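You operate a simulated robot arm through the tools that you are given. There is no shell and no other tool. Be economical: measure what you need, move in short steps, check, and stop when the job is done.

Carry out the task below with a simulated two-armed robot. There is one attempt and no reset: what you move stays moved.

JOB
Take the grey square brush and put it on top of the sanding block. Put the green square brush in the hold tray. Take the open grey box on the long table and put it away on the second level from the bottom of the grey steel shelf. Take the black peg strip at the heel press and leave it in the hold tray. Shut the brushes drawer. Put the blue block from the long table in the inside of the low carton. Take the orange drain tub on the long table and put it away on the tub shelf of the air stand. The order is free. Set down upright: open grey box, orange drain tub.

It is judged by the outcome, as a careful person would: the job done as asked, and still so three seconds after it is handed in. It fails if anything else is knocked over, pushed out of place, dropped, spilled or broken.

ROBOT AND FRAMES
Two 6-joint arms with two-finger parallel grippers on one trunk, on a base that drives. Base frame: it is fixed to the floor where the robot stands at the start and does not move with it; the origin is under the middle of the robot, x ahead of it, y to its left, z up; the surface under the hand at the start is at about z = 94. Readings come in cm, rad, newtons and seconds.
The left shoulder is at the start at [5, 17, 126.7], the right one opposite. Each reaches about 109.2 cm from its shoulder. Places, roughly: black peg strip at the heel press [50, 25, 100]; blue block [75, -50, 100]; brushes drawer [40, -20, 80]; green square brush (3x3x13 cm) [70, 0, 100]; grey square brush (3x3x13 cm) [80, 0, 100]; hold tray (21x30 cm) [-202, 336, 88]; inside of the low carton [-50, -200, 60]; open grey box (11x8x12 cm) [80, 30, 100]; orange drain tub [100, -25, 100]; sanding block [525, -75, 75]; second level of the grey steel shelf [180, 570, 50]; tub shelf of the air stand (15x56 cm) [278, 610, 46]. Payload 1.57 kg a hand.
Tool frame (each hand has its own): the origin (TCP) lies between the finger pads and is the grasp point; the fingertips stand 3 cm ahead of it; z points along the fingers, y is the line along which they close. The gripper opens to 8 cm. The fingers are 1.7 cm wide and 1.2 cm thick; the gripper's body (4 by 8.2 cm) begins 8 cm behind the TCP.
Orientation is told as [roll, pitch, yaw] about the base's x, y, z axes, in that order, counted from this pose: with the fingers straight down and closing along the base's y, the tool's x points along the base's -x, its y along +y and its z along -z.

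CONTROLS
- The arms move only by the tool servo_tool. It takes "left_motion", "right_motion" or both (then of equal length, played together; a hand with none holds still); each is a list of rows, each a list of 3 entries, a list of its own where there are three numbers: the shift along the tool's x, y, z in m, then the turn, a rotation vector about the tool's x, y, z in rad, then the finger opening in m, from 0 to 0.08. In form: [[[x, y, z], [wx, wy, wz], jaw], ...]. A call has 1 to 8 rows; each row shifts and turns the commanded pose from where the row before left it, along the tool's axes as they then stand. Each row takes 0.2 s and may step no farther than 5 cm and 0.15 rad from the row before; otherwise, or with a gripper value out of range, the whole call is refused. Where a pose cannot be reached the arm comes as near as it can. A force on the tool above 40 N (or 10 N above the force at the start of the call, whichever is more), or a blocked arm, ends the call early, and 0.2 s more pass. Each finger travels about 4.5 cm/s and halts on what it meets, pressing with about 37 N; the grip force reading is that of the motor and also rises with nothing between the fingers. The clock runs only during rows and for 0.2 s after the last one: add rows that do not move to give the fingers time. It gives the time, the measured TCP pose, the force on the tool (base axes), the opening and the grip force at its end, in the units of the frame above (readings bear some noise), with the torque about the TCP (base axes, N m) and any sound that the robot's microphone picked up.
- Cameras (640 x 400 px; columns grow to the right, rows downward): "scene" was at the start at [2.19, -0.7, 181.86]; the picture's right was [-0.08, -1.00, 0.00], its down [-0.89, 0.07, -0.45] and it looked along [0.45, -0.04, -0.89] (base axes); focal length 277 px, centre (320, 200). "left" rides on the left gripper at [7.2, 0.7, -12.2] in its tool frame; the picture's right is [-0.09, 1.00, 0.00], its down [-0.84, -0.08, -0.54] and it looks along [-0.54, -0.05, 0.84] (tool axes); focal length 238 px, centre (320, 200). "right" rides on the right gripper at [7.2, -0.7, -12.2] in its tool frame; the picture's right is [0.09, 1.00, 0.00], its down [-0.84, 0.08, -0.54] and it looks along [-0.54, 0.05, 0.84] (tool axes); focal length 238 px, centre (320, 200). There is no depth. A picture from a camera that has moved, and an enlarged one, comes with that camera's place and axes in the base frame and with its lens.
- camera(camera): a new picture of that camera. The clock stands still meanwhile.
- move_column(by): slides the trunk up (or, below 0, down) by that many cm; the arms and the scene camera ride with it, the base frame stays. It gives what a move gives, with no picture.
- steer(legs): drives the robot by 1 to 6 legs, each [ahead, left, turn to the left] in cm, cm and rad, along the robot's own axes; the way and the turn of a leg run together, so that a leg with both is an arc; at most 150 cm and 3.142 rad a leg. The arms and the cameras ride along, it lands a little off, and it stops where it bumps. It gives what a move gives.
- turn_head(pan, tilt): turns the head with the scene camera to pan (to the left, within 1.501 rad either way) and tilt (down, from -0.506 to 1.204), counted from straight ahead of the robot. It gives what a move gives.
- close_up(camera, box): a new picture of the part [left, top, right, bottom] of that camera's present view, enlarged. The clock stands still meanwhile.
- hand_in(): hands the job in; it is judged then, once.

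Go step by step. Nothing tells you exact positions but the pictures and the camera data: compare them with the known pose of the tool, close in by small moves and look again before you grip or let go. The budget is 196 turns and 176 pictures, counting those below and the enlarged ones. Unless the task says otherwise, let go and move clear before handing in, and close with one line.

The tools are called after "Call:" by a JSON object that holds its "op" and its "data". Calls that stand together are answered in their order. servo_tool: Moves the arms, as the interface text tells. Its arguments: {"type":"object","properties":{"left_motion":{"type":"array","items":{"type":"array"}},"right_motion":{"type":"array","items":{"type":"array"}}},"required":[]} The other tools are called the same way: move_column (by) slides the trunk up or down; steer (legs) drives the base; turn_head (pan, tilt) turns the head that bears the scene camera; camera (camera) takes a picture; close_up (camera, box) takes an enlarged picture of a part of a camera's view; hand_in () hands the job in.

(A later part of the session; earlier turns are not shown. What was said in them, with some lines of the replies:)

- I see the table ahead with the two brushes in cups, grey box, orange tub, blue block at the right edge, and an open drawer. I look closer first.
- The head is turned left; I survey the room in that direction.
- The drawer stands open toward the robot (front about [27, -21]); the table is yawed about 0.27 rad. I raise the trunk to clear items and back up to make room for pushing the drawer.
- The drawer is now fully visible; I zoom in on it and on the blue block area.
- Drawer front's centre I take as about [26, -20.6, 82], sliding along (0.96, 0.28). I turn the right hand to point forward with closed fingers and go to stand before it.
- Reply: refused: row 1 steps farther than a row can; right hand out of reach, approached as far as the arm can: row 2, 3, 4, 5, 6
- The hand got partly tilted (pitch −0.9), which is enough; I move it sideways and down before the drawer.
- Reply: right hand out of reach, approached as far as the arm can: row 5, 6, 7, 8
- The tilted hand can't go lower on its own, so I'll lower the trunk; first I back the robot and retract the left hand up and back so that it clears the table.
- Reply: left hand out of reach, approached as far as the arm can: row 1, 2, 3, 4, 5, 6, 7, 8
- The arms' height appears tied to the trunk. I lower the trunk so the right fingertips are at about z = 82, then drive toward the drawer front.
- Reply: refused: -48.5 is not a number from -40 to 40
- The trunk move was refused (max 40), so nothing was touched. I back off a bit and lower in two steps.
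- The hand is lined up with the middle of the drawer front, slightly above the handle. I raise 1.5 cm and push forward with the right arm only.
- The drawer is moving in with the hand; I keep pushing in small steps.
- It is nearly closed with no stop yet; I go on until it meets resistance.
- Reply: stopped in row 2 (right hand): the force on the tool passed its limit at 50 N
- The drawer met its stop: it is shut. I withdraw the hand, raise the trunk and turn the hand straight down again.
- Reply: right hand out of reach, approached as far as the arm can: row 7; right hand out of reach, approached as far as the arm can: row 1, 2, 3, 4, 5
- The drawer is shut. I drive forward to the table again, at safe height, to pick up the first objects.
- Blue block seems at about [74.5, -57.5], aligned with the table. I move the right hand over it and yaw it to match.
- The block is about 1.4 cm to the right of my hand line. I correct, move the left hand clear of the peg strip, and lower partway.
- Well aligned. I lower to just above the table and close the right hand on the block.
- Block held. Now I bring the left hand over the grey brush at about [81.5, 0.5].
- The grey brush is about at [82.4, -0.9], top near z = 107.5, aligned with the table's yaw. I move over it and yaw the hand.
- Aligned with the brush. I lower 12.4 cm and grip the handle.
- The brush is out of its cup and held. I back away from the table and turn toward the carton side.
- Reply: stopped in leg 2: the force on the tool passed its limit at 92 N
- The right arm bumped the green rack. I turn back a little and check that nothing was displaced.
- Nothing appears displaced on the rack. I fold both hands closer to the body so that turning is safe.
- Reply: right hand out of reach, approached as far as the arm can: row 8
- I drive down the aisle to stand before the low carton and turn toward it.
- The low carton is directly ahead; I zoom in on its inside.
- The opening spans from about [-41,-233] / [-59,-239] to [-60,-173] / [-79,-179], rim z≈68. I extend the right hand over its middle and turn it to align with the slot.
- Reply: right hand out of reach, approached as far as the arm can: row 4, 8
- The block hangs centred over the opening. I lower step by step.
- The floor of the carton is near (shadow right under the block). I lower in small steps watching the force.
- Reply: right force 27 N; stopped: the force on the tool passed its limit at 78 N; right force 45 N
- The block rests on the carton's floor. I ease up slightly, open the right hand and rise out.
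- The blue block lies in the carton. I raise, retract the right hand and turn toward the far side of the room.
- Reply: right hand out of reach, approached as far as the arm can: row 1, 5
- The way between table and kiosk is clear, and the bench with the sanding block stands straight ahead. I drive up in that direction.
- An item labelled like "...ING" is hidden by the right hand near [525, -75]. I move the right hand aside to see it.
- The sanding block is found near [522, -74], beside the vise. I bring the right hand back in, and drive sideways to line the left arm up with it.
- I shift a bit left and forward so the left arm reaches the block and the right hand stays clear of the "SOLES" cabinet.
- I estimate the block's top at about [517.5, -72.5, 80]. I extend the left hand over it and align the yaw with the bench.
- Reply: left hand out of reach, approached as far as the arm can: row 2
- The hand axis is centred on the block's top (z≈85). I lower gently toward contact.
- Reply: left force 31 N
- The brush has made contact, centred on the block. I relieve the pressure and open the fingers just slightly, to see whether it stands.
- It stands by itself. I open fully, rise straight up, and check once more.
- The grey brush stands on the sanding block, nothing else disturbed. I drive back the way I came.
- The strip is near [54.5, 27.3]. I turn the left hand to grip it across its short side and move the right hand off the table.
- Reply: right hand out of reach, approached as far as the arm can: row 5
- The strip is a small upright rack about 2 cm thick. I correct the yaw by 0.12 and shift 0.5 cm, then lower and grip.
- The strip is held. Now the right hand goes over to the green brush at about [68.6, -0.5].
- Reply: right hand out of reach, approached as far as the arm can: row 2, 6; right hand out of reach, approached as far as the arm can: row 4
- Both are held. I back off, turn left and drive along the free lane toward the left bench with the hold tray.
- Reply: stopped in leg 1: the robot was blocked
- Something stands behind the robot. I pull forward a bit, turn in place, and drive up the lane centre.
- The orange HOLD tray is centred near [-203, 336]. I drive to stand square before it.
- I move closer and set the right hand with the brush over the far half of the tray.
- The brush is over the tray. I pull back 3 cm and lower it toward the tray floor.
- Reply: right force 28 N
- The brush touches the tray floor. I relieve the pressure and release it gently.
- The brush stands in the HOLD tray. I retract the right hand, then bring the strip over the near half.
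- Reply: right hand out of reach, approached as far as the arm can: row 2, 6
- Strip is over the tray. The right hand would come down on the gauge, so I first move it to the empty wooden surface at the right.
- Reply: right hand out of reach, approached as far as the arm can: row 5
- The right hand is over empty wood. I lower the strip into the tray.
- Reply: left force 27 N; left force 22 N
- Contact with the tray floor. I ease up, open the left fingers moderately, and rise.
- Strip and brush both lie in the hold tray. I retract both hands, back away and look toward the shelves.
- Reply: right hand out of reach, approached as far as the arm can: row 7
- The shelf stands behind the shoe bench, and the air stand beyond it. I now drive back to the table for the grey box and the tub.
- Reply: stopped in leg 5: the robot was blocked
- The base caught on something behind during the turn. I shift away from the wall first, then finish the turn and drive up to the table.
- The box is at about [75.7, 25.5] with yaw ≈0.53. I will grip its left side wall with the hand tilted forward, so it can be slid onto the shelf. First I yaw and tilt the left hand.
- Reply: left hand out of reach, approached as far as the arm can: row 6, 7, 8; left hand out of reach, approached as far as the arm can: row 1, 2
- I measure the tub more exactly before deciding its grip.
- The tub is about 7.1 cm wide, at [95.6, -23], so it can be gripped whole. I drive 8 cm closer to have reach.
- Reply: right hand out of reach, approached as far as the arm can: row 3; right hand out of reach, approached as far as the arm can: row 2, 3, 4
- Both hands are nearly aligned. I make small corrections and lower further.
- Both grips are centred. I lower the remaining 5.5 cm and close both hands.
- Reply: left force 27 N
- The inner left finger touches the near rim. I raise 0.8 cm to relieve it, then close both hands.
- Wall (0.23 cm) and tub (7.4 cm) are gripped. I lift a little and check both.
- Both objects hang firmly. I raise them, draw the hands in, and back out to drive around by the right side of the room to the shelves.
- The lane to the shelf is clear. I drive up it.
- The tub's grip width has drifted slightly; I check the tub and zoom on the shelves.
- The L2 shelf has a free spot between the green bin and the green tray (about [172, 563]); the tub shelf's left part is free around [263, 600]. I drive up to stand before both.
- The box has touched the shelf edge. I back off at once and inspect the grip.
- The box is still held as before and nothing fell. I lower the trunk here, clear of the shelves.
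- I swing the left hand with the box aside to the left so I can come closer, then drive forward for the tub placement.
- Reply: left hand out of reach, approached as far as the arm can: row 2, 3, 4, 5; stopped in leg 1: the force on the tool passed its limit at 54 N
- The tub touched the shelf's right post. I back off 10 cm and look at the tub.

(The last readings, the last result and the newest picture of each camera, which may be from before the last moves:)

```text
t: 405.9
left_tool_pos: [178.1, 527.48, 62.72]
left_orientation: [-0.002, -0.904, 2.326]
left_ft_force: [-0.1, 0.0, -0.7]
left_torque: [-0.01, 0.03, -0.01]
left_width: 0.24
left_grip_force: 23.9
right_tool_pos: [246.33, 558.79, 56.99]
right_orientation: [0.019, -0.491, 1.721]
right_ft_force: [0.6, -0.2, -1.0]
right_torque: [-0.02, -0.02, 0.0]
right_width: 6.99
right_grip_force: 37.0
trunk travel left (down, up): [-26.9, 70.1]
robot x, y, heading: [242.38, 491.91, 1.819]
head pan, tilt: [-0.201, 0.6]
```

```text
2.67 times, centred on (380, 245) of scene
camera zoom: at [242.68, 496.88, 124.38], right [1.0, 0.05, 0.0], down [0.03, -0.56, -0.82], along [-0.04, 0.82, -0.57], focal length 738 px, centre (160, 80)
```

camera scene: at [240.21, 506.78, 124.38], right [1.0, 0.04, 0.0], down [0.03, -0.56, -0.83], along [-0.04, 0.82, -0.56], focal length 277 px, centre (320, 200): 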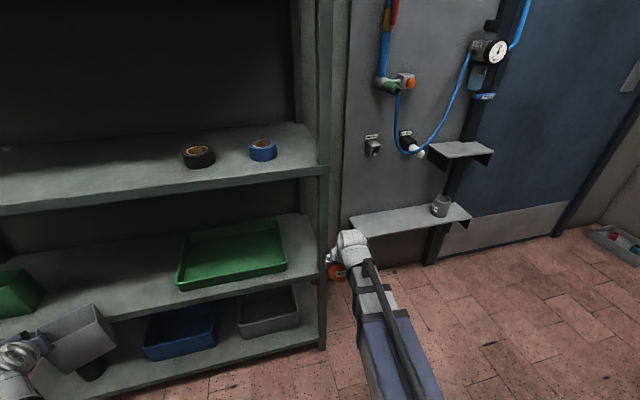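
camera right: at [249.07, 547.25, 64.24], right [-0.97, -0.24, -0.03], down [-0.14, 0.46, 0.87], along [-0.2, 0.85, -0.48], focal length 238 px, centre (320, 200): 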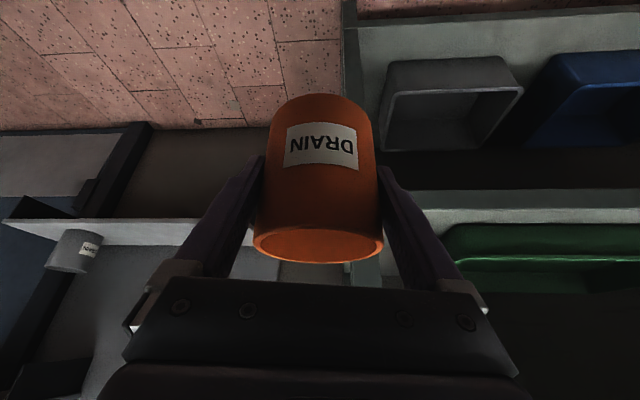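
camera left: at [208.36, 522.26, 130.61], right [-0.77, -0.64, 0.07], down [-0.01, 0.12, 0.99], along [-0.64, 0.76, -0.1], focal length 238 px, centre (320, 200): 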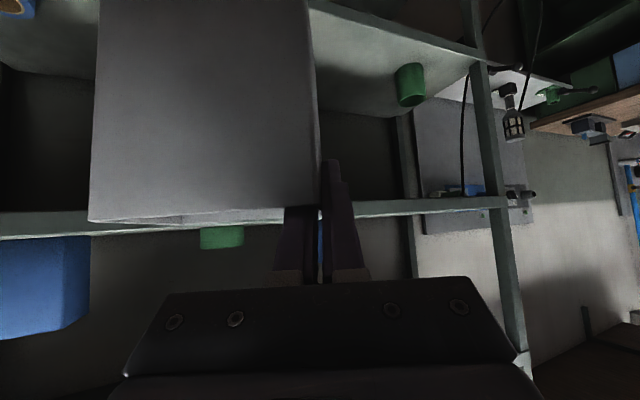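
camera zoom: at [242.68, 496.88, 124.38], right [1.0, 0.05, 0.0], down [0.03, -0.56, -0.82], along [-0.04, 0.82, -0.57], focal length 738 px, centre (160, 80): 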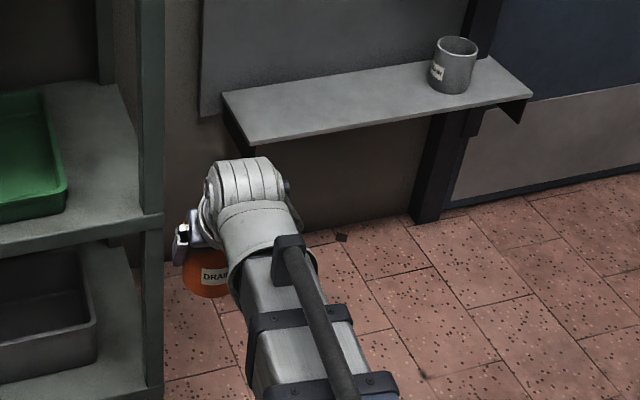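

The tub is still well held. I move it sideways to the right first, then drive forward, clear of the post.

Call:
{"op": "servo_tool", "data": {"right_motion": [[[-0.004, -0.0465, 0.0022], [0, 0, 0], 0], [[-0.004, -0.0465, 0.0022], [0, 0, 0], 0], [[-0.004, -0.0465, 0.0022], [0, 0, 0], 0], [[-0.004, -0.0465, 0.0022], [0, 0, 0], 0], [[-0.004, -0.0465, 0.0022], [0, 0, 0], 0], [[-0.004, -0.0465, 0.0022], [0, 0, 0], 0]]}}

Call:
{"op": "steer", "data": {"legs": [[12, 0, 0]]}}

Call:
{"op": "camera", "data": {"camera": "scene"}}

```text
t: 407.3
left_tool_pos: [178.19, 527.52, 62.74]
left_orientation: [-0.003, -0.905, 2.323]
left_ft_force: [-0.3, -0.6, -1.2]
left_torque: [0.03, 0.03, 0.01]
left_width: 0.26
left_grip_force: 23.5
right_tool_pos: [273.86, 565.85, 56.89]
right_orientation: [0.018, -0.493, 1.722]
right_ft_force: [0.1, 0.3, -1.0]
right_torque: [0.0, -0.03, -0.01]
right_width: 7.0
right_grip_force: 36.7
right hand out of reach, approached as far as the arm can: row 3
trunk travel left (down, up): [-26.9, 70.1]
robot x, y, heading: [242.29, 491.95, 1.818]
head pan, tilt: [-0.201, 0.6]
```

```text
t: 408.6
left_tool_pos: [175.36, 539.15, 62.8]
left_orientation: [-0.003, -0.904, 2.326]
left_ft_force: [-0.5, -0.3, -0.6]
left_torque: [-0.01, 0.02, 0.0]
left_width: 0.23
left_grip_force: 23.7
right_tool_pos: [270.83, 577.2, 56.96]
right_orientation: [0.019, -0.492, 1.722]
right_ft_force: [0.2, -0.2, -1.7]
right_torque: [-0.03, 0.02, 0.02]
right_width: 6.99
right_grip_force: 37.4
trunk travel left (down, up): [-26.9, 70.1]
robot x, y, heading: [239.27, 503.74, 1.817]
head pan, tilt: [-0.201, 0.6]
```

```text
45 pictures are left
camera scene: at [239.8, 508.4, 124.38], right [1.0, 0.04, 0.0], down [0.03, -0.56, -0.83], along [-0.04, 0.82, -0.56], focal length 277 px, centre (320, 200)
```

scene: 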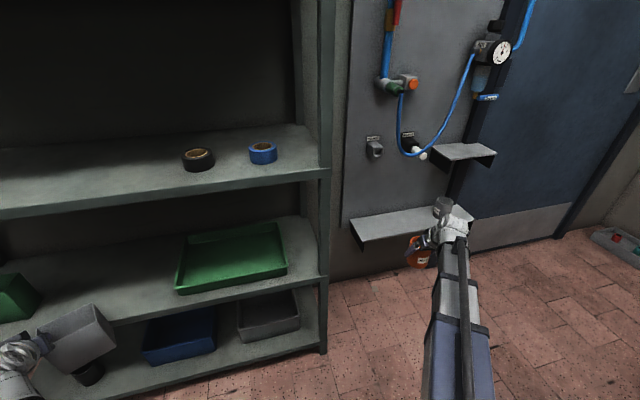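

Call:
{"op": "servo_tool", "data": {"right_motion": [[[-0.0375, 0.0016, 0.02], [0, 0, 0], 0], [[-0.0375, 0.0016, 0.02], [0, 0, 0], 0], [[-0.0375, 0.0016, 0.02], [0, 0, 0], 0], [[-0.0375, 0.0016, 0.02], [0, 0, 0], 0], [[-0.0375, 0.0016, 0.02], [0, 0, 0], 0], [[-0.0375, 0.0016, 0.02], [0, 0, 0], 0]]}}

Call:
{"op": "camera", "data": {"camera": "right"}}

Call:
{"op": "close_up", "data": {"camera": "scene", "box": [340, 180, 500, 280]}}

```text
t: 410.0
left_tool_pos: [175.24, 539.15, 62.84]
left_orientation: [-0.004, -0.904, 2.326]
left_ft_force: [0.2, 0.1, -1.3]
left_torque: [-0.01, 0.01, -0.02]
left_width: 0.26
left_grip_force: 24.1
right_tool_pos: [266.13, 602.36, 57.04]
right_orientation: [0.019, -0.493, 1.721]
right_ft_force: [-0.3, 0.4, -0.2]
right_torque: [0.0, 0.0, 0.0]
right_width: 6.99
right_grip_force: 37.3
trunk travel left (down, up): [-26.9, 70.1]
robot x, y, heading: [239.34, 503.99, 1.818]
head pan, tilt: [-0.201, 0.6]
```

```text
44 pictures are left
camera right: at [268.79, 590.63, 64.24], right [-0.97, -0.24, -0.03], down [-0.14, 0.47, 0.87], along [-0.19, 0.85, -0.49], focal length 238 px, centre (320, 200)
```

right: 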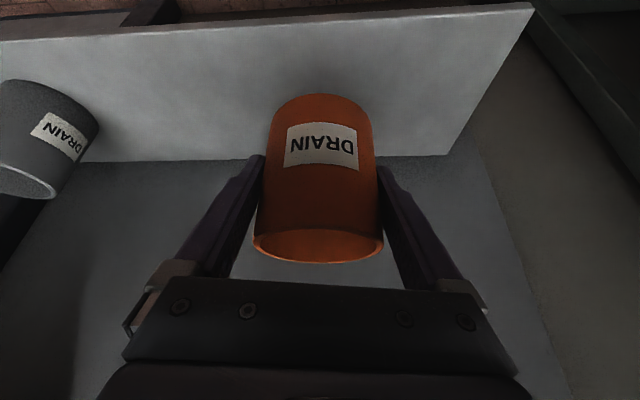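

```text
4.00 times, centred on (420, 230) of scene
camera zoom: at [239.8, 508.41, 124.38], right [1.0, 0.04, 0.0], down [0.03, -0.56, -0.83], along [-0.04, 0.82, -0.56], focal length 1107 px, centre (-80, 80)
```

zoom: 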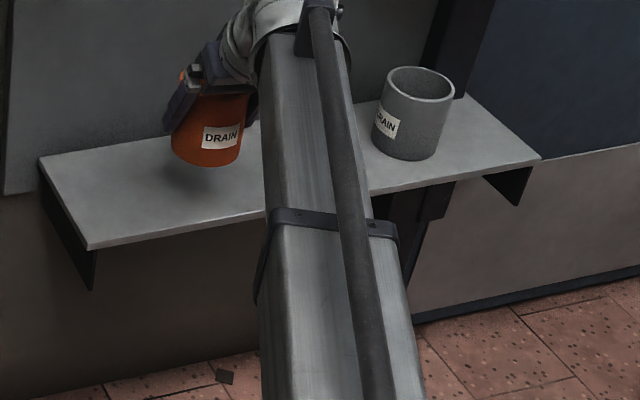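

The tub is over the free left part of its shelf. I lower it gently until contact.

Call:
{"op": "move_column", "data": {"by": -4.5}}

Call:
{"op": "move_column", "data": {"by": -0.7}}

Call:
{"op": "move_column", "data": {"by": -0.6}}

Call:
{"op": "camera", "data": {"camera": "right"}}

```text
t: 410.8
left_tool_pos: [175.32, 539.19, 58.16]
left_orientation: [-0.003, -0.904, 2.324]
left_ft_force: [0.6, 0.1, -0.7]
left_torque: [-0.01, 0.04, 0.01]
left_width: 0.24
left_grip_force: 24.2
right_tool_pos: [266.07, 602.33, 52.38]
right_orientation: [0.017, -0.493, 1.722]
right_ft_force: [0.1, -0.3, -1.1]
right_torque: [0.02, 0.01, 0.02]
right_width: 7.01
right_grip_force: 36.9
trunk travel left (down, up): [-22.4, 74.6]
robot x, y, heading: [239.14, 503.54, 1.816]
head pan, tilt: [-0.201, 0.6]
```

```text
t: 411.4
left_tool_pos: [175.2, 539.24, 57.54]
left_orientation: [-0.004, -0.905, 2.323]
left_ft_force: [0.1, 0.5, -0.7]
left_torque: [0.0, 0.03, -0.02]
left_width: 0.24
left_grip_force: 24.1
right_tool_pos: [266.12, 602.32, 51.64]
right_orientation: [0.018, -0.491, 1.722]
right_ft_force: [0.1, 0.4, -0.8]
right_torque: [0.01, 0.01, 0.0]
right_width: 7.0
right_grip_force: 36.8
trunk travel left (down, up): [-21.7, 75.3]
robot x, y, heading: [239.72, 503.56, 1.816]
head pan, tilt: [-0.201, 0.6]
```

```text
t: 411.9
left_tool_pos: [175.27, 539.17, 57.0]
left_orientation: [-0.005, -0.903, 2.323]
left_ft_force: [-0.3, 0.0, 0.0]
left_torque: [-0.03, -0.01, 0.0]
left_width: 0.25
left_grip_force: 23.8
right_tool_pos: [266.02, 602.15, 51.17]
right_orientation: [0.018, -0.492, 1.719]
right_ft_force: [0.8, -0.2, -0.3]
right_torque: [-0.03, -0.02, -0.04]
right_width: 7.01
right_grip_force: 36.5
trunk travel left (down, up): [-21.1, 75.9]
robot x, y, heading: [239.36, 503.3, 1.818]
head pan, tilt: [-0.201, 0.6]
```

```text
42 pictures are left
camera right: at [268.77, 590.57, 58.44], right [-0.97, -0.24, -0.03], down [-0.14, 0.47, 0.87], along [-0.19, 0.85, -0.48], focal length 238 px, centre (320, 200)
```

right: 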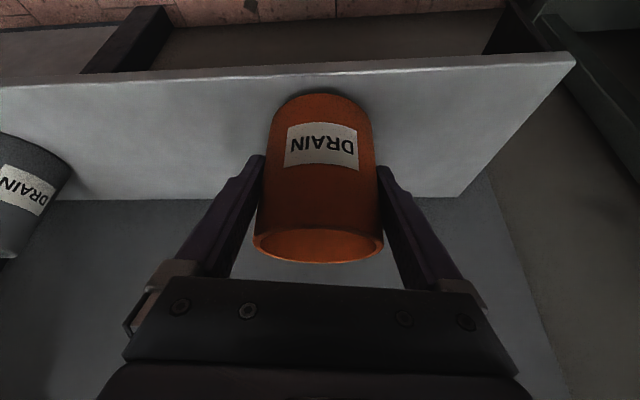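

Call:
{"op": "move_column", "data": {"by": -0.5}}

Call:
{"op": "move_column", "data": {"by": -0.4}}

```text
t: 412.5
left_tool_pos: [175.3, 539.18, 56.41]
left_orientation: [-0.002, -0.904, 2.324]
left_ft_force: [0.1, -0.2, -0.8]
left_torque: [0.0, 0.0, 0.01]
left_width: 0.25
left_grip_force: 23.7
right_tool_pos: [266.01, 602.34, 50.67]
right_orientation: [0.018, -0.493, 1.719]
right_ft_force: [0.3, -0.2, -1.0]
right_torque: [-0.01, -0.02, -0.02]
right_width: 7.0
right_grip_force: 37.7
trunk travel left (down, up): [-20.6, 76.4]
robot x, y, heading: [239.42, 503.59, 1.818]
head pan, tilt: [-0.201, 0.6]
```

```text
t: 413.0
left_tool_pos: [175.22, 539.01, 56.13]
left_orientation: [-0.005, -0.905, 2.327]
left_ft_force: [-0.5, 0.3, -0.8]
left_torque: [-0.02, 0.03, -0.03]
left_width: 0.23
left_grip_force: 23.9
right_tool_pos: [266.01, 602.22, 50.41]
right_orientation: [0.017, -0.495, 1.721]
right_ft_force: [0.8, 0.0, 15.8]
right_torque: [0.64, 0.26, -0.02]
right_width: 7.0
right_grip_force: 37.1
trunk travel left (down, up): [-20.2, 76.8]
robot x, y, heading: [239.26, 503.61, 1.818]
head pan, tilt: [-0.201, 0.6]
```

Contact begins; a tiny further press lets the tub seat flat, then I release by opening fully.

Call:
{"op": "move_column", "data": {"by": -0.3}}

Call:
{"op": "servo_tool", "data": {"right_motion": [[[0, 0, 0], [0, 0, 0], 0.071], [[0, 0, 0], [0, 0, 0], 0.072], [[0, 0, 0], [0, 0, 0], 0.074], [[0, 0, 0], [0, 0, 0], 0.077], [[0, 0, 0], [0, 0, 0], 0.08], [[0, 0, 0], [0, 0, 0], 0.08]]}}

Call:
{"op": "camera", "data": {"camera": "right"}}

```text
t: 413.5
left_tool_pos: [175.14, 539.02, 55.76]
left_orientation: [-0.008, -0.906, 2.329]
left_ft_force: [0.2, 0.7, -0.9]
left_torque: [-0.03, 0.01, 0.01]
left_width: 0.25
left_grip_force: 23.2
right_tool_pos: [266.13, 602.28, 50.35]
right_orientation: [0.015, -0.495, 1.722]
right_ft_force: [-0.5, -3.4, 29.3]
right_torque: [0.63, -0.05, 0.14]
right_width: 6.96
right_grip_force: 36.7
trunk travel left (down, up): [-19.9, 77.1]
robot x, y, heading: [239.35, 503.63, 1.817]
head pan, tilt: [-0.201, 0.6]
```

```text
t: 414.9
left_tool_pos: [175.29, 539.21, 55.76]
left_orientation: [-0.004, -0.904, 2.325]
left_ft_force: [0.8, 0.0, -0.6]
left_torque: [-0.02, -0.01, -0.01]
left_width: 0.22
left_grip_force: 23.6
right_tool_pos: [266.18, 602.16, 49.79]
right_orientation: [0.019, -0.49, 1.721]
right_ft_force: [0.1, 0.2, -0.4]
right_torque: [-0.02, 0.01, 0.01]
right_width: 7.98
right_grip_force: 0.0
trunk travel left (down, up): [-19.9, 77.1]
robot x, y, heading: [239.25, 503.47, 1.812]
head pan, tilt: [-0.201, 0.6]
```

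```text
41 pictures are left
camera right: at [268.77, 590.56, 57.25], right [-0.97, -0.24, -0.03], down [-0.14, 0.47, 0.87], along [-0.19, 0.85, -0.48], focal length 238 px, centre (320, 200)
```

right: 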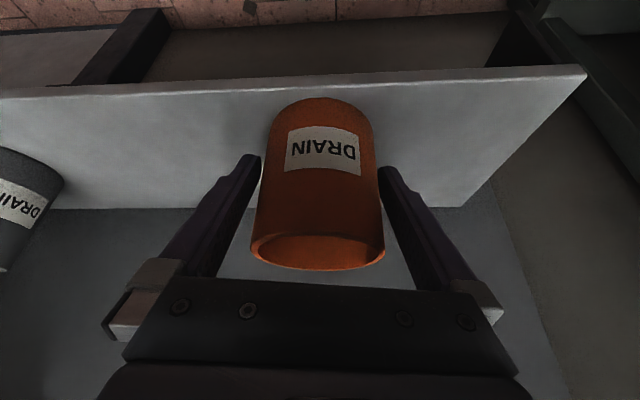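

Released and upright. I withdraw the hand straight back along its own direction.

Call:
{"op": "servo_tool", "data": {"right_motion": [[[0.0132, -0.001, -0.0071], [0, 0, 0], 0.08], [[0.0132, 0, -0.0071], [0, 0, 0], 0.08], [[0.0132, 0, -0.0071], [0, 0, 0], 0.08], [[0.0265, 0, -0.0141], [0, 0, 0], 0.08], [[0.0265, 0, -0.0141], [0, 0, 0], 0.08], [[0.0265, 0, -0.0141], [0, 0, 0], 0.08], [[0.0265, 0, -0.0141], [0, 0, 0], 0.08], [[0.0265, 0, -0.0141], [0, 0, 0], 0.08]]}}

Call:
{"op": "camera", "data": {"camera": "right"}}

Call:
{"op": "camera", "data": {"camera": "scene"}}

```text
t: 416.7
left_tool_pos: [175.19, 539.11, 55.63]
left_orientation: [-0.004, -0.905, 2.327]
left_ft_force: [-0.1, 0.0, -0.7]
left_torque: [-0.08, 0.02, 0.01]
left_width: 0.24
left_grip_force: 23.5
right_tool_pos: [269.16, 582.83, 49.92]
right_orientation: [0.018, -0.491, 1.722]
right_ft_force: [0.7, -0.3, -0.8]
right_torque: [0.03, 0.0, -0.03]
right_width: 8.01
right_grip_force: 0.0
trunk travel left (down, up): [-19.9, 77.1]
robot x, y, heading: [239.21, 503.41, 1.815]
head pan, tilt: [-0.201, 0.6]
```

```text
40 pictures are left
camera right: at [271.94, 571.24, 57.25], right [-0.97, -0.24, -0.03], down [-0.14, 0.47, 0.87], along [-0.2, 0.85, -0.49], focal length 238 px, centre (320, 200)
```

right: 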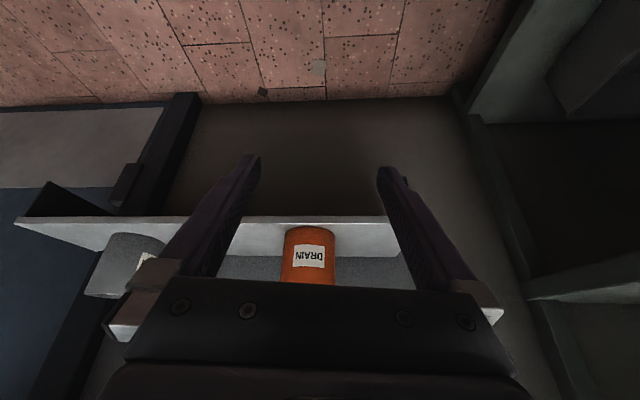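

```text
39 pictures are left
camera scene: at [239.79, 508.41, 117.38], right [1.0, 0.04, 0.0], down [0.03, -0.56, -0.82], along [-0.04, 0.82, -0.57], focal length 277 px, centre (320, 200)
```

scene: 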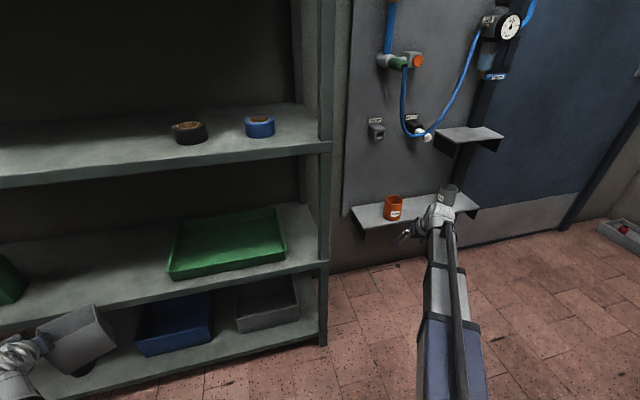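

The orange tub stands upright on its shelf. Next, the box: I raise the trunk 9 cm and turn the left hand square to the shelf.

Call:
{"op": "move_column", "data": {"by": 9}}

Call:
{"op": "servo_tool", "data": {"left_motion": [[[0, 0, 0], [0.0904, 0, 0.0711], 0], [[0, 0, 0], [0.0904, 0, 0.0711], 0], [[0, 0, 0], [0.0904, 0, 0.0711], 0], [[0, 0, 0], [0.0904, 0, 0.0711], 0], [[0, 0, 0], [0, 0, 0], 0]]}}

Call:
{"op": "turn_head", "data": {"pan": 0.6, "tilt": 0.7}}

Call:
{"op": "camera", "data": {"camera": "scene"}}

Call:
{"op": "camera", "data": {"camera": "left"}}

```text
t: 418.0
left_tool_pos: [175.33, 539.08, 64.69]
left_orientation: [-0.005, -0.904, 2.325]
left_ft_force: [-0.6, 0.0, -0.6]
left_torque: [-0.02, -0.02, 0.0]
left_width: 0.25
left_grip_force: 23.9
right_tool_pos: [269.25, 582.98, 58.98]
right_orientation: [0.018, -0.493, 1.719]
right_ft_force: [-0.4, 0.3, -0.3]
right_torque: [0.02, -0.01, -0.01]
right_width: 8.01
right_grip_force: 0.0
trunk travel left (down, up): [-28.9, 68.1]
robot x, y, heading: [239.05, 503.59, 1.819]
head pan, tilt: [-0.201, 0.6]
```

```text
t: 419.2
left_tool_pos: [175.27, 539.2, 64.79]
left_orientation: [-0.005, -0.905, 1.862]
left_ft_force: [0.0, 0.3, 0.0]
left_torque: [-0.02, 0.04, -0.02]
left_width: 0.26
left_grip_force: 23.9
right_tool_pos: [269.28, 583.09, 58.92]
right_orientation: [0.018, -0.492, 1.721]
right_ft_force: [0.6, -0.5, 0.6]
right_torque: [0.0, 0.0, 0.0]
right_width: 8.01
right_grip_force: 0.0
trunk travel left (down, up): [-28.9, 68.1]
robot x, y, heading: [239.22, 503.84, 1.814]
head pan, tilt: [-0.201, 0.6]
```

```text
t: 420.3
left_tool_pos: [175.19, 539.12, 64.77]
left_orientation: [-0.003, -0.905, 1.865]
left_ft_force: [0.0, -0.3, -1.4]
left_torque: [0.0, 0.07, 0.0]
left_width: 0.25
left_grip_force: 23.5
right_tool_pos: [269.29, 582.99, 58.82]
right_orientation: [0.017, -0.491, 1.72]
right_ft_force: [1.1, 0.0, -0.7]
right_torque: [0.01, -0.02, 0.0]
right_width: 8.0
right_grip_force: 0.0
trunk travel left (down, up): [-28.9, 68.1]
robot x, y, heading: [239.4, 503.43, 1.817]
head pan, tilt: [0.6, 0.7]
```

```text
38 pictures are left
camera scene: at [233.84, 505.21, 125.52], right [0.66, 0.75, 0.0], down [0.48, -0.43, -0.77], along [-0.57, 0.51, -0.64], focal length 277 px, centre (320, 200)
```

scene: 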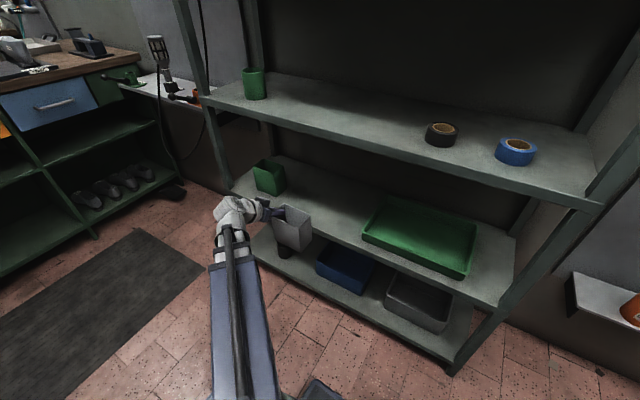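

```text
37 pictures are left
camera left: at [178.64, 525.45, 66.57], right [-0.97, -0.23, 0.07], down [0.05, 0.11, 0.99], along [-0.24, 0.97, -0.09], focal length 238 px, centre (320, 200)
```

left: 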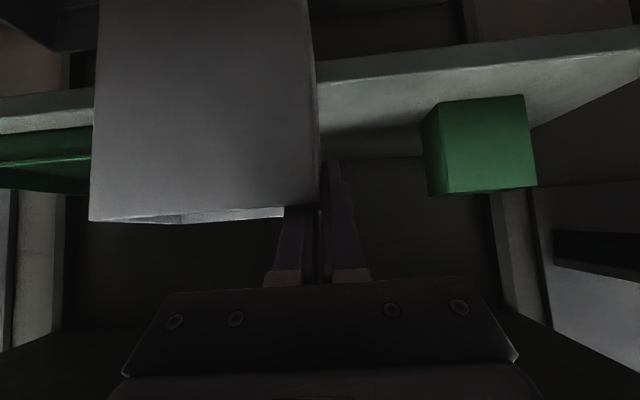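

The free gap on the second level spans x≈153–192. I slide the box in over it.

Call:
{"op": "servo_tool", "data": {"left_motion": [[[-0.0232, 0.0067, 0.0295], [0, 0, 0], 0], [[-0.0232, 0.0067, 0.0295], [0, 0, 0], 0], [[-0.0232, 0.0067, 0.0295], [0, 0, 0], 0], [[-0.0232, 0.0067, 0.0295], [0, 0, 0], 0], [[-0.0232, 0.0067, 0.0295], [0, 0, 0], 0], [[-0.0232, 0.0067, 0.0295], [0, 0, 0], 0]]}}

Call:
{"op": "close_up", "data": {"camera": "scene", "box": [180, 140, 400, 300]}}

Call:
{"op": "camera", "data": {"camera": "left"}}

```text
t: 421.7
left_tool_pos: [164.91, 559.56, 64.64]
left_orientation: [-0.006, -0.905, 1.866]
left_ft_force: [0.0, 0.5, -0.6]
left_torque: [-0.01, 0.06, -0.01]
left_width: 0.24
left_grip_force: 23.8
right_tool_pos: [269.27, 583.08, 59.02]
right_orientation: [0.019, -0.491, 1.723]
right_ft_force: [-0.7, -0.5, -0.4]
right_torque: [-0.02, 0.04, 0.0]
right_width: 8.01
right_grip_force: 0.0
trunk travel left (down, up): [-28.9, 68.1]
robot x, y, heading: [239.85, 503.8, 1.821]
head pan, tilt: [0.6, 0.7]
```

```text
2.50 times, centred on (290, 220) of scene
camera zoom: at [233.83, 505.2, 125.51], right [0.66, 0.75, 0.0], down [0.48, -0.43, -0.76], along [-0.57, 0.51, -0.64], focal length 692 px, centre (395, 150)
```

zoom: 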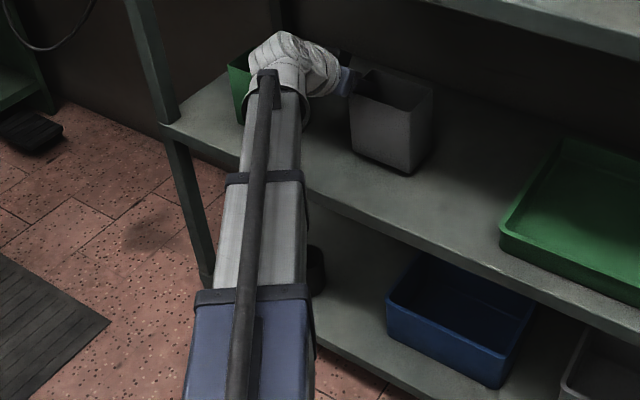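

```text
35 pictures are left
camera left: at [168.34, 545.88, 66.56], right [-0.97, -0.23, 0.07], down [0.05, 0.11, 0.99], along [-0.24, 0.97, -0.09], focal length 238 px, centre (320, 200)
```

left: 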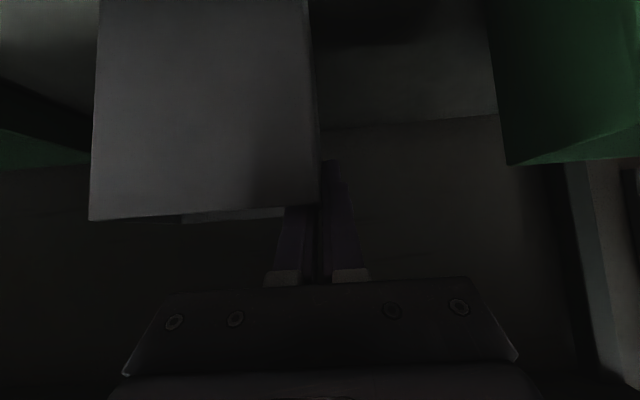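

Box is over the level with margins all around. I lower it slowly to contact.

Call:
{"op": "move_column", "data": {"by": -2}}

Call:
{"op": "move_column", "data": {"by": -0.8}}

Call:
{"op": "move_column", "data": {"by": -0.6}}

Call:
{"op": "move_column", "data": {"by": -0.5}}

Call:
{"op": "close_up", "data": {"camera": "scene", "box": [260, 140, 380, 230]}}

```text
t: 422.4
left_tool_pos: [164.92, 559.49, 62.77]
left_orientation: [-0.003, -0.908, 1.866]
left_ft_force: [-2.3, 3.0, 14.6]
left_torque: [-0.03, -0.04, 0.04]
left_width: 0.22
left_grip_force: 23.7
right_tool_pos: [269.31, 582.9, 56.95]
right_orientation: [0.019, -0.492, 1.721]
right_ft_force: [0.5, -0.2, -0.4]
right_torque: [-0.02, 0.0, 0.01]
right_width: 8.0
right_grip_force: 0.2
trunk travel left (down, up): [-26.9, 70.1]
robot x, y, heading: [239.51, 503.73, 1.818]
head pan, tilt: [0.6, 0.7]
```

```text
t: 422.9
left_tool_pos: [165.01, 559.51, 62.66]
left_orientation: [-0.007, -0.916, 1.874]
left_ft_force: [2.1, -2.1, 26.1]
left_torque: [-1.16, -0.37, 0.04]
left_width: 0.25
left_grip_force: 24.1
right_tool_pos: [269.4, 582.88, 56.37]
right_orientation: [0.018, -0.494, 1.722]
right_ft_force: [0.5, 0.2, -0.2]
right_torque: [0.01, 0.02, -0.01]
right_width: 8.0
right_grip_force: 0.0
trunk travel left (down, up): [-26.2, 70.8]
robot x, y, heading: [239.35, 503.62, 1.819]
head pan, tilt: [0.6, 0.7]
stopped: the force on the tool passed its limit at 46 N (the readings are from after the stop); the commanded pose is now the measured one
```

```text
t: 423.2
left_tool_pos: [164.93, 559.65, 62.52]
left_orientation: [-0.009, -0.921, 1.878]
left_ft_force: [1.5, -2.6, 31.8]
left_torque: [-1.13, -0.39, 0.05]
left_width: 0.25
left_grip_force: 24.1
right_tool_pos: [269.3, 582.9, 56.28]
right_orientation: [0.019, -0.493, 1.72]
right_ft_force: [-0.4, -0.8, -1.0]
right_torque: [0.0, 0.02, 0.05]
right_width: 8.03
right_grip_force: 0.1
trunk travel left (down, up): [-26.1, 70.9]
robot x, y, heading: [239.47, 503.6, 1.812]
head pan, tilt: [0.6, 0.7]
stopped: the force on the tool passed its limit at 47 N (the readings are from after the stop); the commanded pose is now the measured one
```

```text
t: 423.5
left_tool_pos: [164.92, 559.61, 62.53]
left_orientation: [-0.013, -0.927, 1.883]
left_ft_force: [2.6, -3.3, 32.5]
left_torque: [-1.3, -0.44, 0.08]
left_width: 0.24
left_grip_force: 24.0
right_tool_pos: [269.41, 582.91, 56.04]
right_orientation: [0.022, -0.493, 1.72]
right_ft_force: [-0.6, 0.1, 0.7]
right_torque: [-0.03, 0.05, 0.04]
right_width: 8.0
right_grip_force: 0.1
trunk travel left (down, up): [-25.9, 71.1]
robot x, y, heading: [239.35, 503.58, 1.816]
head pan, tilt: [0.6, 0.7]
stopped: the force on the tool passed its limit at 47 N (the readings are from after the stop); the commanded pose is now the measured one
```

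```text
4.44 times, centred on (320, 185) of scene
camera zoom: at [234.1, 505.0, 122.63], right [0.66, 0.75, 0.0], down [0.48, -0.43, -0.77], along [-0.57, 0.51, -0.64], focal length 1230 px, centre (320, 267)
```

zoom: 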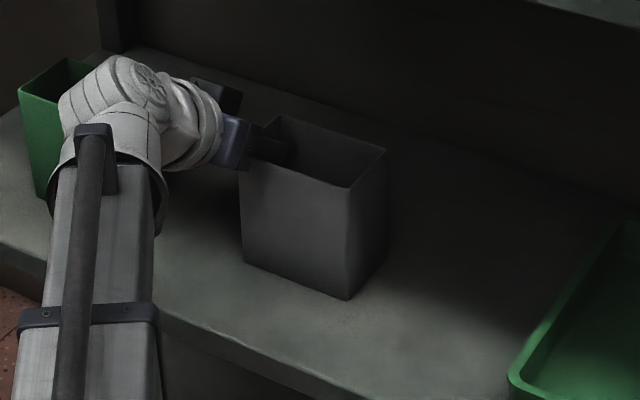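

The box rests on the level. I relieve the pressure, open the fingers, and rise so the inner finger leaves the box.

Call:
{"op": "move_column", "data": {"by": 0.4}}

Call:
{"op": "servo_tool", "data": {"left_motion": [[[0, 0, 0], [0, 0, 0], 0.01], [[0, 0, 0], [0, 0, 0], 0.02], [[0, 0, 0], [0, 0, 0], 0.035], [[0, 0, 0], [0, 0, 0], 0.045], [[0, 0, 0], [0, 0, 0], 0.045]]}}

Call:
{"op": "close_up", "data": {"camera": "scene", "box": [260, 140, 380, 230]}}

Call:
{"op": "camera", "data": {"camera": "left"}}

```text
t: 424.1
left_tool_pos: [164.85, 559.74, 62.39]
left_orientation: [-0.009, -0.92, 1.878]
left_ft_force: [2.2, -0.9, 3.5]
left_torque: [-0.06, -0.19, 0.02]
left_width: 0.25
left_grip_force: 23.8
right_tool_pos: [269.34, 583.0, 56.37]
right_orientation: [0.018, -0.491, 1.724]
right_ft_force: [-0.2, 0.5, 0.3]
right_torque: [-0.01, 0.01, -0.04]
right_width: 8.01
right_grip_force: 0.1
trunk travel left (down, up): [-26.3, 70.7]
robot x, y, heading: [239.11, 503.68, 1.82]
head pan, tilt: [0.6, 0.7]
```

```text
t: 425.3
left_tool_pos: [164.83, 559.72, 62.57]
left_orientation: [-0.011, -0.92, 1.877]
left_ft_force: [-0.7, -0.2, -0.5]
left_torque: [0.01, -0.03, 0.02]
left_width: 4.49
left_grip_force: 0.0
right_tool_pos: [269.16, 582.98, 56.39]
right_orientation: [0.018, -0.491, 1.722]
right_ft_force: [-0.3, -0.4, 0.0]
right_torque: [-0.02, -0.02, -0.01]
right_width: 8.01
right_grip_force: 0.1
trunk travel left (down, up): [-26.3, 70.7]
robot x, y, heading: [239.34, 503.75, 1.817]
head pan, tilt: [0.6, 0.7]
```

```text
4.44 times, centred on (320, 185) of scene
camera zoom: at [233.83, 505.2, 123.0], right [0.66, 0.75, 0.0], down [0.48, -0.43, -0.76], along [-0.57, 0.51, -0.64], focal length 1230 px, centre (320, 267)
```

zoom: 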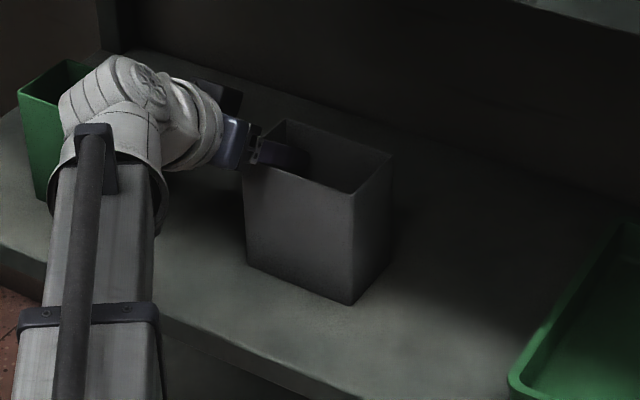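

```text
32 pictures are left
camera left: at [168.32, 546.03, 64.1], right [-0.97, -0.24, 0.07], down [0.04, 0.09, 0.99], along [-0.25, 0.97, -0.08], focal length 238 px, centre (320, 200)
```

left: 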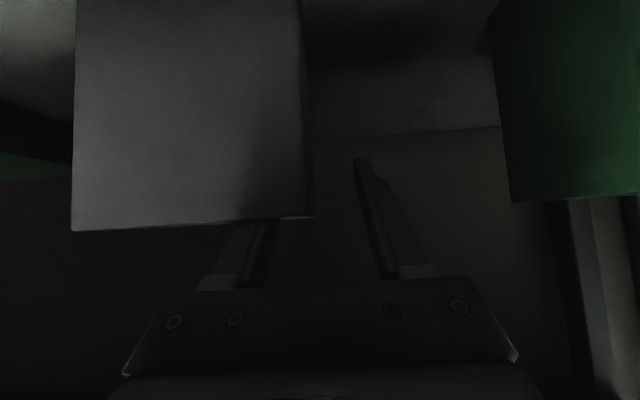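

The box stands upright on the level. I raise 6 cm to clear its rim and then withdraw.

Call:
{"op": "move_column", "data": {"by": 6}}

Call:
{"op": "camera", "data": {"camera": "left"}}

```text
t: 426.3
left_tool_pos: [164.77, 559.69, 68.57]
left_orientation: [-0.012, -0.921, 1.88]
left_ft_force: [0.0, -0.5, -0.5]
left_torque: [-0.04, 0.0, -0.02]
left_width: 4.51
left_grip_force: 0.0
right_tool_pos: [269.23, 583.0, 62.48]
right_orientation: [0.019, -0.492, 1.721]
right_ft_force: [-0.1, 0.5, -0.2]
right_torque: [-0.01, 0.04, 0.0]
right_width: 8.0
right_grip_force: 0.1
trunk travel left (down, up): [-32.3, 64.7]
robot x, y, heading: [239.51, 503.82, 1.817]
head pan, tilt: [0.6, 0.7]
```

```text
31 pictures are left
camera left: at [168.32, 546.03, 70.1], right [-0.97, -0.24, 0.07], down [0.04, 0.09, 0.99], along [-0.25, 0.97, -0.08], focal length 238 px, centre (320, 200)
```

left: 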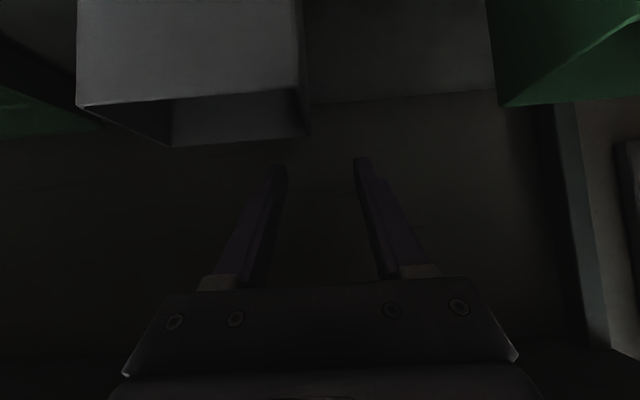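

Call:
{"op": "servo_tool", "data": {"left_motion": [[[0.0212, 0, -0.0278], [0, 0, 0], 0.045], [[0.0212, 0, -0.0278], [0, 0, 0], 0.045], [[0.0212, 0, -0.0278], [0, 0, 0], 0.045], [[0.0212, 0, -0.0278], [0, 0, 0], 0.045], [[0.0212, 0, -0.0278], [0, 0, 0], 0.045]]}}

Call:
{"op": "steer", "data": {"legs": [[-18, 0, 0]]}}

Call:
{"op": "turn_head", "data": {"pan": 0.0, "tilt": 0.5}}

Call:
{"op": "camera", "data": {"camera": "scene"}}

```text
t: 427.5
left_tool_pos: [170.04, 543.02, 68.59]
left_orientation: [-0.012, -0.921, 1.882]
left_ft_force: [0.1, -0.4, -0.6]
left_torque: [0.0, 0.01, 0.02]
left_width: 4.51
left_grip_force: 0.0
right_tool_pos: [269.22, 583.11, 62.42]
right_orientation: [0.017, -0.492, 1.72]
right_ft_force: [0.7, 0.2, 0.2]
right_torque: [0.0, 0.0, 0.01]
right_width: 8.02
right_grip_force: 0.1
trunk travel left (down, up): [-32.3, 64.7]
robot x, y, heading: [239.1, 503.72, 1.822]
head pan, tilt: [0.6, 0.7]
```

```text
t: 429.0
left_tool_pos: [174.28, 525.53, 68.46]
left_orientation: [-0.013, -0.919, 1.883]
left_ft_force: [0.9, -0.6, 0.6]
left_torque: [0.01, 0.0, 0.02]
left_width: 4.51
left_grip_force: 0.0
right_tool_pos: [273.28, 565.72, 62.41]
right_orientation: [0.019, -0.494, 1.725]
right_ft_force: [-0.5, 0.4, -1.1]
right_torque: [-0.02, -0.02, 0.01]
right_width: 7.98
right_grip_force: 0.2
trunk travel left (down, up): [-32.3, 64.7]
robot x, y, heading: [243.38, 486.47, 1.82]
head pan, tilt: [0.6, 0.7]
```

```text
t: 430.0
left_tool_pos: [174.25, 525.61, 68.54]
left_orientation: [-0.013, -0.919, 1.883]
left_ft_force: [0.1, 0.6, -0.1]
left_torque: [-0.05, 0.0, -0.02]
left_width: 4.51
left_grip_force: 0.1
right_tool_pos: [273.35, 565.83, 62.49]
right_orientation: [0.017, -0.492, 1.724]
right_ft_force: [-0.2, -0.2, -0.6]
right_torque: [-0.01, 0.01, -0.01]
right_width: 7.97
right_grip_force: 0.2
trunk travel left (down, up): [-32.3, 64.7]
robot x, y, heading: [244.37, 486.59, 1.822]
head pan, tilt: [0.0, 0.499]
```

```text
30 pictures are left
camera scene: at [242.31, 491.14, 130.77], right [0.97, 0.25, 0.0], down [0.12, -0.46, -0.88], along [-0.22, 0.85, -0.48], focal length 277 px, centre (320, 200)
```

scene: 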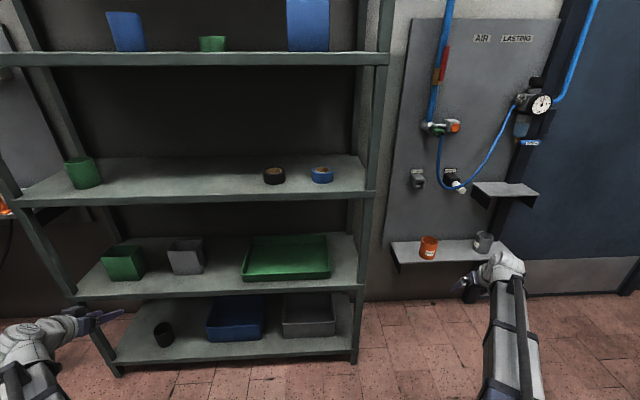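

The box stands upright on the second level, the tub stands on the tub shelf, both hands are empty and clear, and the other items were placed earlier. I hand in now.

Call:
{"op": "hand_in", "data": {}}

```text
The job is handed in.
```

All seven parts of the job were carried out and the job is handed in; I saw each item in place when I set it down. The base bumped things a few times while driving, including the green rack, but I saw nothing fall or shift.
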